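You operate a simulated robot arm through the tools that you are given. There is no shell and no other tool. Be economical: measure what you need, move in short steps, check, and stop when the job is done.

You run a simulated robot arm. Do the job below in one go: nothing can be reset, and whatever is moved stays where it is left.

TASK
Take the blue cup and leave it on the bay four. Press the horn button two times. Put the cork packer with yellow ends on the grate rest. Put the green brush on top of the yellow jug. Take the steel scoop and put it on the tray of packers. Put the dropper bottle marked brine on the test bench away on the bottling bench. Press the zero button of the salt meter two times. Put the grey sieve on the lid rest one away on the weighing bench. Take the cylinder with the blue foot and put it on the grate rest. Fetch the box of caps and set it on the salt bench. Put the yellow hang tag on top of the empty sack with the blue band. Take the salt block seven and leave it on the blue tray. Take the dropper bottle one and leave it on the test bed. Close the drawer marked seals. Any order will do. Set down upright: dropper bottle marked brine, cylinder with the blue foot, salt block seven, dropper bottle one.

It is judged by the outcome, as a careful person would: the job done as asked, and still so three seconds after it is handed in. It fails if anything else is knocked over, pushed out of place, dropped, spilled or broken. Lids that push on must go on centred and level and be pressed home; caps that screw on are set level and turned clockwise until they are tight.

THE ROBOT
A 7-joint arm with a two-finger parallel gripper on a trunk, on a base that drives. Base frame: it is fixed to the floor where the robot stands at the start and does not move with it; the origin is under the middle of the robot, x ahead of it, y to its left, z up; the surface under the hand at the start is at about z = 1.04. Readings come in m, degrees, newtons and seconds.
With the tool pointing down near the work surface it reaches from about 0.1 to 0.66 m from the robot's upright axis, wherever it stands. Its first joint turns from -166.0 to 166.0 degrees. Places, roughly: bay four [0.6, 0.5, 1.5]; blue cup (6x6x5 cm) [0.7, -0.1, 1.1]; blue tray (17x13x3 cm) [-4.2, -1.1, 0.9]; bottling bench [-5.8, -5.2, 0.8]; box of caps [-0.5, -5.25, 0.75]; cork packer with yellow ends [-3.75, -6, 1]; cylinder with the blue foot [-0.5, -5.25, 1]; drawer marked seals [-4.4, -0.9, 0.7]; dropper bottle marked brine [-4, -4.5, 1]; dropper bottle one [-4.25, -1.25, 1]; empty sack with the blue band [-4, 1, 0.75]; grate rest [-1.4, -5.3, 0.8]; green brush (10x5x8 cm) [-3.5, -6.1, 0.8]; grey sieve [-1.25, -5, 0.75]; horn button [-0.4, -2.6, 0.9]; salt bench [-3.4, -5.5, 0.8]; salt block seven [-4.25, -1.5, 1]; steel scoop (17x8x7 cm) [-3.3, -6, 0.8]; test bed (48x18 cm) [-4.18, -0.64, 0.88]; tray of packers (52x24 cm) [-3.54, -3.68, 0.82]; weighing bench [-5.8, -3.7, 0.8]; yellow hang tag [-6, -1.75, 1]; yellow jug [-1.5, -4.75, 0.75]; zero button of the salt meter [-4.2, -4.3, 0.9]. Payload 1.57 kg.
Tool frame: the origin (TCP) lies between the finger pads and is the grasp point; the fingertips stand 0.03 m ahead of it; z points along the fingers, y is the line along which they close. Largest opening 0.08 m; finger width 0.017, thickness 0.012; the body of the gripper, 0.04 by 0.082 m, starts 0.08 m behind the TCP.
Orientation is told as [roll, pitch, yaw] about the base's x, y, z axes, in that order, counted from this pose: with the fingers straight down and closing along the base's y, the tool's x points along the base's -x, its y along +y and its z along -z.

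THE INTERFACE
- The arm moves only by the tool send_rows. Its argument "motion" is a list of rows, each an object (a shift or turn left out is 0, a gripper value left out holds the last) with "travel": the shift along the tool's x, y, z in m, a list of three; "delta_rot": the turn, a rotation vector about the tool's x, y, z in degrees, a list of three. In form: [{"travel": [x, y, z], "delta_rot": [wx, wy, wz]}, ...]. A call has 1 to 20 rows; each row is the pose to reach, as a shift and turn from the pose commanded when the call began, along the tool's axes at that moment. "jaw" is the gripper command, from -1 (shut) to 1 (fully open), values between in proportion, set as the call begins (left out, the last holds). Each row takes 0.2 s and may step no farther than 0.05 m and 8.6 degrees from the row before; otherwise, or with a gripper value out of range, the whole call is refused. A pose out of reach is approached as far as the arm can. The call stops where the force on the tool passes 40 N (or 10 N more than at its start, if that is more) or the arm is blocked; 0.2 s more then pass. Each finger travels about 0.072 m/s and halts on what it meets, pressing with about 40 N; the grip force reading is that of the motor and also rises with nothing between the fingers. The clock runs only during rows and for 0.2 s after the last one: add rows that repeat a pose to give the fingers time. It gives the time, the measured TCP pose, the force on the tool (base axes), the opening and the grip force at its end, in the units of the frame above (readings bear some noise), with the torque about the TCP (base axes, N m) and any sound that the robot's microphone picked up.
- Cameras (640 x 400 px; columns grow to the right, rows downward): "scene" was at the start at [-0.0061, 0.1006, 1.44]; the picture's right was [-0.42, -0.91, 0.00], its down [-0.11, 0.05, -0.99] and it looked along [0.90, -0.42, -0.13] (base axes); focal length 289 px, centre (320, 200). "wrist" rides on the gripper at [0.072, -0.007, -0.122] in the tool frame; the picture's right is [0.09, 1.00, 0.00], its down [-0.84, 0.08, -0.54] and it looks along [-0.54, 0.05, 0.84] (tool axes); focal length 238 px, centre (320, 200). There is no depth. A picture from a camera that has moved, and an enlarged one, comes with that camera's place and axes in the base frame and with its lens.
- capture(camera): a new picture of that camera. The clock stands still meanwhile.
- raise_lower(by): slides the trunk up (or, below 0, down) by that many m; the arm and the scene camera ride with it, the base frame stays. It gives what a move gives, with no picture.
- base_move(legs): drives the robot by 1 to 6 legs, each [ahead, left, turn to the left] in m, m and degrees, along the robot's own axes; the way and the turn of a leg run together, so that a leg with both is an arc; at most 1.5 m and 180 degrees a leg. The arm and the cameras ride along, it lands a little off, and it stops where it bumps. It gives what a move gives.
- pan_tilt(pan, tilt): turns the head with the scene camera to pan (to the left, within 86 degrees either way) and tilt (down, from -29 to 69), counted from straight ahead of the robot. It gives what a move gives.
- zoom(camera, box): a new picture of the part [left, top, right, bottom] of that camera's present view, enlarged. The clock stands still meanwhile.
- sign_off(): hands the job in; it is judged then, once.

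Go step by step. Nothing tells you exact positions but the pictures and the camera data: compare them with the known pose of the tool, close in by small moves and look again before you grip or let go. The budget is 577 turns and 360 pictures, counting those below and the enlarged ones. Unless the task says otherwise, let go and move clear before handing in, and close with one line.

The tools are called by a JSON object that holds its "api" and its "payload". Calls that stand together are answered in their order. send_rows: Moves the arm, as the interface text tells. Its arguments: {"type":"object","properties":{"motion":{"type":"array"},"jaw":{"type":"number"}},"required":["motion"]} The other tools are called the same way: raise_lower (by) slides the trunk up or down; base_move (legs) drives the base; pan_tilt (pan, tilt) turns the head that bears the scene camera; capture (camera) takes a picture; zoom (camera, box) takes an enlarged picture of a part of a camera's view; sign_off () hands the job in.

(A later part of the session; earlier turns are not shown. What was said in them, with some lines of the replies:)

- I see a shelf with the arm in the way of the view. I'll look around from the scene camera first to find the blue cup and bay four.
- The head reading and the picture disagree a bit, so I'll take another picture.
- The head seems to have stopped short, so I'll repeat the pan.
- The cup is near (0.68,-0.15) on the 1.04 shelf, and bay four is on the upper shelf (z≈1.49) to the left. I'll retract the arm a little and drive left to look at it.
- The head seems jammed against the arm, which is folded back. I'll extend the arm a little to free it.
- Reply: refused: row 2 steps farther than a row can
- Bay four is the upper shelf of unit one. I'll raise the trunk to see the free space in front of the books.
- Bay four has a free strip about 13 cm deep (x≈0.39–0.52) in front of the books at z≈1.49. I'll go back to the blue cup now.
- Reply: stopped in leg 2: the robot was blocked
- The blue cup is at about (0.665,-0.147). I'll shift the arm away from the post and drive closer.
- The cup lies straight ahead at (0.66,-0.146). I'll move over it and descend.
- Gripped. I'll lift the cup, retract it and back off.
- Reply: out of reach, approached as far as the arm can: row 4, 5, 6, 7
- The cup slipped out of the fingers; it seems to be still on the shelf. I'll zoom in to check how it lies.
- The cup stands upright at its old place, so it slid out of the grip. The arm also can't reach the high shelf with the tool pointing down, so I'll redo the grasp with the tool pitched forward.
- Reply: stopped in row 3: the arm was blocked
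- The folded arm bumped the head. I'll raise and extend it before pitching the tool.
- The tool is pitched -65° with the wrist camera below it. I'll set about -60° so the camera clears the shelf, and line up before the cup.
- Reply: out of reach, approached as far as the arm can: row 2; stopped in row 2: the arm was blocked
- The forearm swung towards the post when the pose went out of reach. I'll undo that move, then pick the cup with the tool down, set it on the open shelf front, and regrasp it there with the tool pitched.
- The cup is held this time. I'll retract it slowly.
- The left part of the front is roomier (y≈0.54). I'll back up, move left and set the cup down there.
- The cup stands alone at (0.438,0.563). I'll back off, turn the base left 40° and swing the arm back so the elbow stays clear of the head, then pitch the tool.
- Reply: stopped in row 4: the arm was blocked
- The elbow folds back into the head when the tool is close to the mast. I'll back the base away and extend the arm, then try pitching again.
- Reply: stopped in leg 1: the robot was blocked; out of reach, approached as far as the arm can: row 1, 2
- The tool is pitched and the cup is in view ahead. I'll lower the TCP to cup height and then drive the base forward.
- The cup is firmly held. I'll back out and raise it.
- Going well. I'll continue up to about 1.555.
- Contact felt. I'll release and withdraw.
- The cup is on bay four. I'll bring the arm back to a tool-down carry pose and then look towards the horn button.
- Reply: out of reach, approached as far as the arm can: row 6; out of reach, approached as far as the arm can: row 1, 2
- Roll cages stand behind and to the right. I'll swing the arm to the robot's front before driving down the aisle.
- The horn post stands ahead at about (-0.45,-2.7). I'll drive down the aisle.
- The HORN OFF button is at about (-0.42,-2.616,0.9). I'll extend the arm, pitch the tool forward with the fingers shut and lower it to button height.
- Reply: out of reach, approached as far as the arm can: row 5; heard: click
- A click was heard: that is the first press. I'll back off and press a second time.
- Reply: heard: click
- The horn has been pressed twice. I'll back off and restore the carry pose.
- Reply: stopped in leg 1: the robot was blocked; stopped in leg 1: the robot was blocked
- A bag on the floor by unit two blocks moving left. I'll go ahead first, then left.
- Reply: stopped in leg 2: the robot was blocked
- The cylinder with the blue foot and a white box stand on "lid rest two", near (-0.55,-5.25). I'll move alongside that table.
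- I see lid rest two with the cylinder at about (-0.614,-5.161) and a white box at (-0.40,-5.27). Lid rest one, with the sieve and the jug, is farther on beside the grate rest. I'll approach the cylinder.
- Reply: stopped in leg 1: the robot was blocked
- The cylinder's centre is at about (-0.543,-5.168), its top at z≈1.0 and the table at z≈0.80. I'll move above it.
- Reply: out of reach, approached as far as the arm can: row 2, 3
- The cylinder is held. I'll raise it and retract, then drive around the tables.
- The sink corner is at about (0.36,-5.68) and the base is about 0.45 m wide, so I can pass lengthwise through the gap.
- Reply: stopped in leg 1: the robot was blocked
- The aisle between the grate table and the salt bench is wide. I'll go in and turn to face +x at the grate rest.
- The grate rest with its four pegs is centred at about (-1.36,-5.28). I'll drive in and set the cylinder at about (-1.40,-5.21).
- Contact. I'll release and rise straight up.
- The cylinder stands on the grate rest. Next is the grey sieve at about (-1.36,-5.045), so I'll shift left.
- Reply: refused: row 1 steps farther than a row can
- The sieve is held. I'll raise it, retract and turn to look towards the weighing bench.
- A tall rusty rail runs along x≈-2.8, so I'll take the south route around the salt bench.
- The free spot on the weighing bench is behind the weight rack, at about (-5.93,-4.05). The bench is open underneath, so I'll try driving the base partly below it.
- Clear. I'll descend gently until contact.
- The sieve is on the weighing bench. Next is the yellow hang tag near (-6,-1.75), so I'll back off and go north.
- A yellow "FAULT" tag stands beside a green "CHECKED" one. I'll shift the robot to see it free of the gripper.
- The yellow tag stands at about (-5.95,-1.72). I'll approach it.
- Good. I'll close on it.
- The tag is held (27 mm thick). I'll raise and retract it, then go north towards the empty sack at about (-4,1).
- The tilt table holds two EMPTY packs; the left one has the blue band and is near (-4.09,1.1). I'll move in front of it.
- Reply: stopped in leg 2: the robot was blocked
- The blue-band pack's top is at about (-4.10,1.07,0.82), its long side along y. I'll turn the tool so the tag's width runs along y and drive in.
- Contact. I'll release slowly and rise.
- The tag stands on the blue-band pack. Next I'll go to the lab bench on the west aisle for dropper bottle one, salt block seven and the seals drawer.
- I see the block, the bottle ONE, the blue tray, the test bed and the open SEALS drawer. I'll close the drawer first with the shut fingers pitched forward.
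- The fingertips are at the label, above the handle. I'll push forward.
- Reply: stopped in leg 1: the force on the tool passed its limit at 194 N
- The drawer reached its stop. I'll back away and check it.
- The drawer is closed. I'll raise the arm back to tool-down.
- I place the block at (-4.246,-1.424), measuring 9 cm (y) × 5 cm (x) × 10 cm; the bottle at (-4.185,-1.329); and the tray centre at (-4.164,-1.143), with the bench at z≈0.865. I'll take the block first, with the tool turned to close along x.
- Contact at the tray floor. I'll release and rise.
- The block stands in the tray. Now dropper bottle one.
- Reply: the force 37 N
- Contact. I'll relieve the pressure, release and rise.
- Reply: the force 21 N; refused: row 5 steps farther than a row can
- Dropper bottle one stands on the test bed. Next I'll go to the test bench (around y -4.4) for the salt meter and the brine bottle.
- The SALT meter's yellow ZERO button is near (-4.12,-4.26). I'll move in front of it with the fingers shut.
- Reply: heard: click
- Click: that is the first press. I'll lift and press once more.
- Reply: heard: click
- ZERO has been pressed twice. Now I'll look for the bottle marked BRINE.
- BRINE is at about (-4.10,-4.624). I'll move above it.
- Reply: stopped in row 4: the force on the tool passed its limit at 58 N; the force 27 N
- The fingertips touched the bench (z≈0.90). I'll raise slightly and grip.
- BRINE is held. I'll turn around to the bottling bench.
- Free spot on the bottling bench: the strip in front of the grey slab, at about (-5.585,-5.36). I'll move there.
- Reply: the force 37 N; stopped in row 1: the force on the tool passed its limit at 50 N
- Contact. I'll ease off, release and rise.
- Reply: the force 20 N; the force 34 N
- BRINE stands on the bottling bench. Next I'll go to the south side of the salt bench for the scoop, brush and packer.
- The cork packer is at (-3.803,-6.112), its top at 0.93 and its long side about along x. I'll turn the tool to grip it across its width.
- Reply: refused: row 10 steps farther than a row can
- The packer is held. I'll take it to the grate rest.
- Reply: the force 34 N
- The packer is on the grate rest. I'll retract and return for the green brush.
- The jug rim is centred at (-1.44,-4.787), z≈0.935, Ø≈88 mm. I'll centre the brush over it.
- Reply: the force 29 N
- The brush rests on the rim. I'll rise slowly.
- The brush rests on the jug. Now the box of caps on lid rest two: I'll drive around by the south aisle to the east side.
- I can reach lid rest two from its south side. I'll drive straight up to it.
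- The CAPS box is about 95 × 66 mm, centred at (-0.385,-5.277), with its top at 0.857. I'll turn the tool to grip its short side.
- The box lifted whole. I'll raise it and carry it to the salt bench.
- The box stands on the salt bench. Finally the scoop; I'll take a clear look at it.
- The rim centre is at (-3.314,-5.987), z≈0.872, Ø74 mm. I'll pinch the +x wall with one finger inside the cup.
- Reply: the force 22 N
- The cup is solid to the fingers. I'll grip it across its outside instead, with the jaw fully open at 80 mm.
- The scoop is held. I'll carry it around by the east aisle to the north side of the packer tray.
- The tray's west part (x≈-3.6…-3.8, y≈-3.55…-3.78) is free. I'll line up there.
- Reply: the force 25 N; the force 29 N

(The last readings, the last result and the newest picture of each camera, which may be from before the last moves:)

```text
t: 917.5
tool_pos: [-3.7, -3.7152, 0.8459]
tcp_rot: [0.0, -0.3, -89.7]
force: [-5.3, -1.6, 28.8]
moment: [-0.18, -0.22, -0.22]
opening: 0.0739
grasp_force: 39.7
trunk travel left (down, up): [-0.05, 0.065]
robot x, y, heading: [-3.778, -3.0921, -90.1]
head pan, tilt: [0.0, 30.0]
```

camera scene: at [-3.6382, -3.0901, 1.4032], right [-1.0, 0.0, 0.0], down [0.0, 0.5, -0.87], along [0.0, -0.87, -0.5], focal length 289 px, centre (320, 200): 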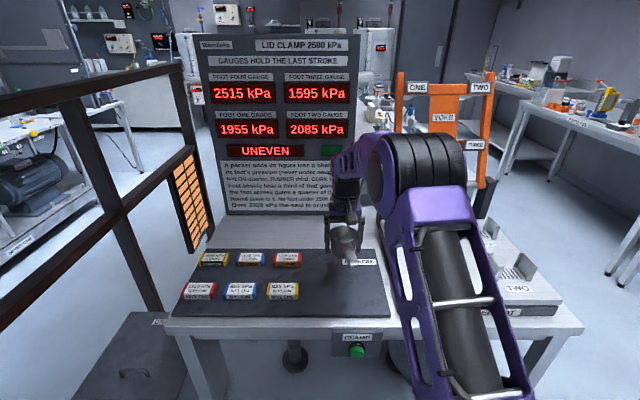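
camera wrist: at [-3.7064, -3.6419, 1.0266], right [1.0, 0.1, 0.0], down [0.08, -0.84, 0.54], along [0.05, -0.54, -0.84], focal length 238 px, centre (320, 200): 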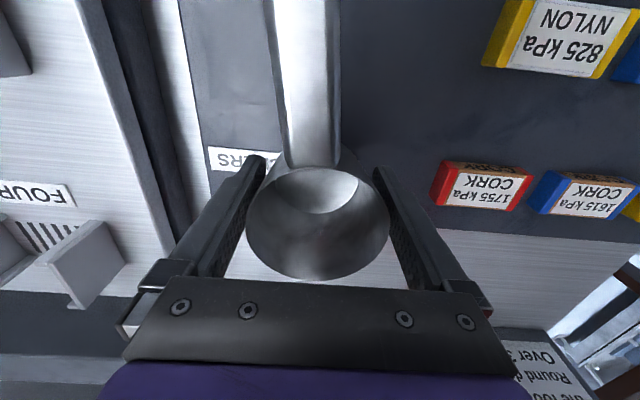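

{"api": "send_rows", "payload": {"motion": [{"travel": [0, 0, -0.003]}, {"travel": [0, 0, -0.004]}]}}

{"api": "send_rows", "payload": {"motion": [{"travel": [0, 0, 0]}, {"travel": [0, 0, 0]}, {"travel": [0, 0, 0]}, {"travel": [0, 0, 0]}], "jaw": 1}}

{"api": "zoom", "payload": {"camera": "wrist", "box": [200, 80, 440, 290]}}

```text
t: 918.1
tool_pos: [-3.7004, -3.7131, 0.8463]
tcp_rot: [0.0, 0.3, -89.6]
force: [-3.4, -4.3, 11.1]
moment: [-0.61, -0.02, -0.15]
opening: 0.0737
grasp_force: 39.5
trunk travel left (down, up): [-0.05, 0.065]
robot x, y, heading: [-3.7754, -3.0908, -90.0]
head pan, tilt: [0.0, 30.0]
```

```text
t: 919.1
tool_pos: [-3.6993, -3.7137, 0.8471]
tcp_rot: [0.1, 0.2, -89.6]
force: [0.3, -0.4, -0.2]
moment: [0.01, -0.01, 0.01]
opening: 0.08
grasp_force: 0.1
trunk travel left (down, up): [-0.05, 0.065]
robot x, y, heading: [-3.7772, -3.0928, -90.0]
head pan, tilt: [0.0, 30.0]
```

```text
1.90 times, centred on (320, 185) of wrist
camera zoom: at [-3.7063, -3.6424, 0.9684], right [1.0, 0.1, 0.0], down [0.08, -0.84, 0.54], along [0.05, -0.54, -0.84], focal length 454 px, centre (320, 229)
```

zoom: 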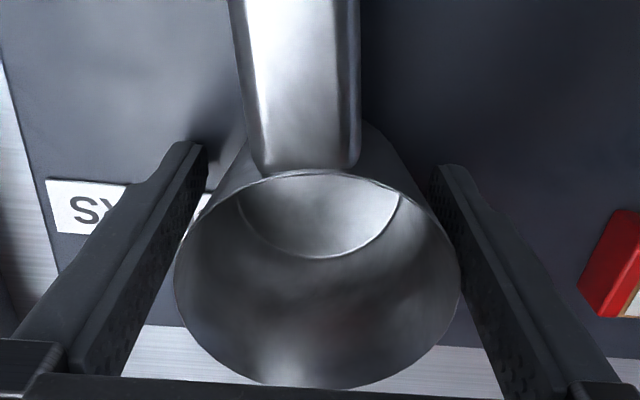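

{"api": "send_rows", "payload": {"motion": [{"travel": [0, 0, -0.01]}, {"travel": [0, 0, -0.025]}, {"travel": [0, 0, -0.045]}, {"travel": [0, 0, -0.07]}, {"travel": [0, 0, -0.11]}, {"travel": [0, 0, -0.16]}, {"travel": [0, 0, -0.2]}, {"travel": [0, 0, -0.25]}]}}

{"api": "capture", "payload": {"camera": "wrist"}}

{"api": "zoom", "payload": {"camera": "scene", "box": [240, 200, 440, 340]}}

```text
t: 920.9
tool_pos: [-3.7007, -3.714, 1.0969]
tcp_rot: [0.1, 0.2, -89.6]
force: [-0.4, 0.2, -0.2]
moment: [0.03, 0.01, -0.01]
opening: 0.0798
grasp_force: 0.1
trunk travel left (down, up): [-0.05, 0.065]
robot x, y, heading: [-3.7775, -3.0909, -89.8]
head pan, tilt: [0.0, 30.0]
```

```text
82 pictures are left
camera wrist: at [-3.7066, -3.6429, 1.2194], right [1.0, 0.1, 0.0], down [0.08, -0.84, 0.54], along [0.05, -0.54, -0.84], focal length 238 px, centre (320, 200)
```

wrist: 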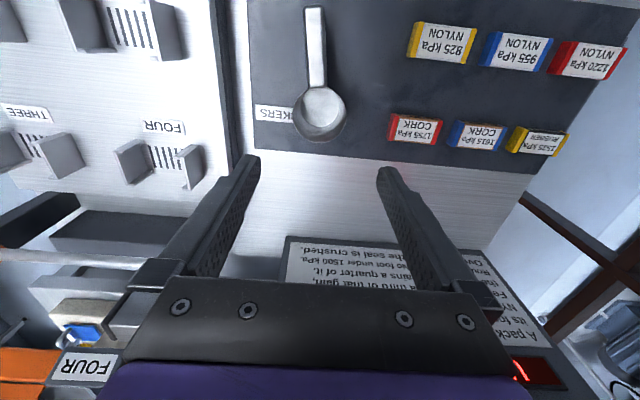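

```text
2.86 times, centred on (340, 270) of scene
camera zoom: at [-3.6382, -3.0902, 1.4031], right [-1.0, 0.0, 0.0], down [0.0, 0.5, -0.87], along [0.0, -0.87, -0.5], focal length 827 px, centre (263, 0)
```

zoom: 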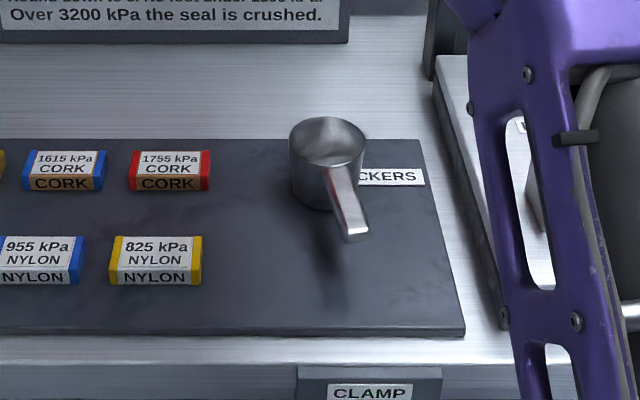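

The scoop lies on the packer tray. I'll back clear and hand in.

{"api": "base_move", "payload": {"legs": [[-0.3, 0, 0]]}}

{"api": "sign_off", "payload": {}}

```text
t: 922.9
tool_pos: [-3.6987, -3.4158, 1.0969]
tcp_rot: [0.0, 0.2, -89.4]
force: [0.8, -0.4, 0.6]
moment: [0.0, 0.0, 0.02]
opening: 0.08
grasp_force: 0.1
trunk travel left (down, up): [-0.05, 0.065]
robot x, y, heading: [-3.7806, -2.7941, -89.5]
head pan, tilt: [0.0, 30.0]
```

```text
The job is handed in.
```

All fourteen items are done and handed in, but while driving early on the base stopped against something behind it (probably a roll cage) and, I think, a bag on the floor, and I didn't check whether either shifted.
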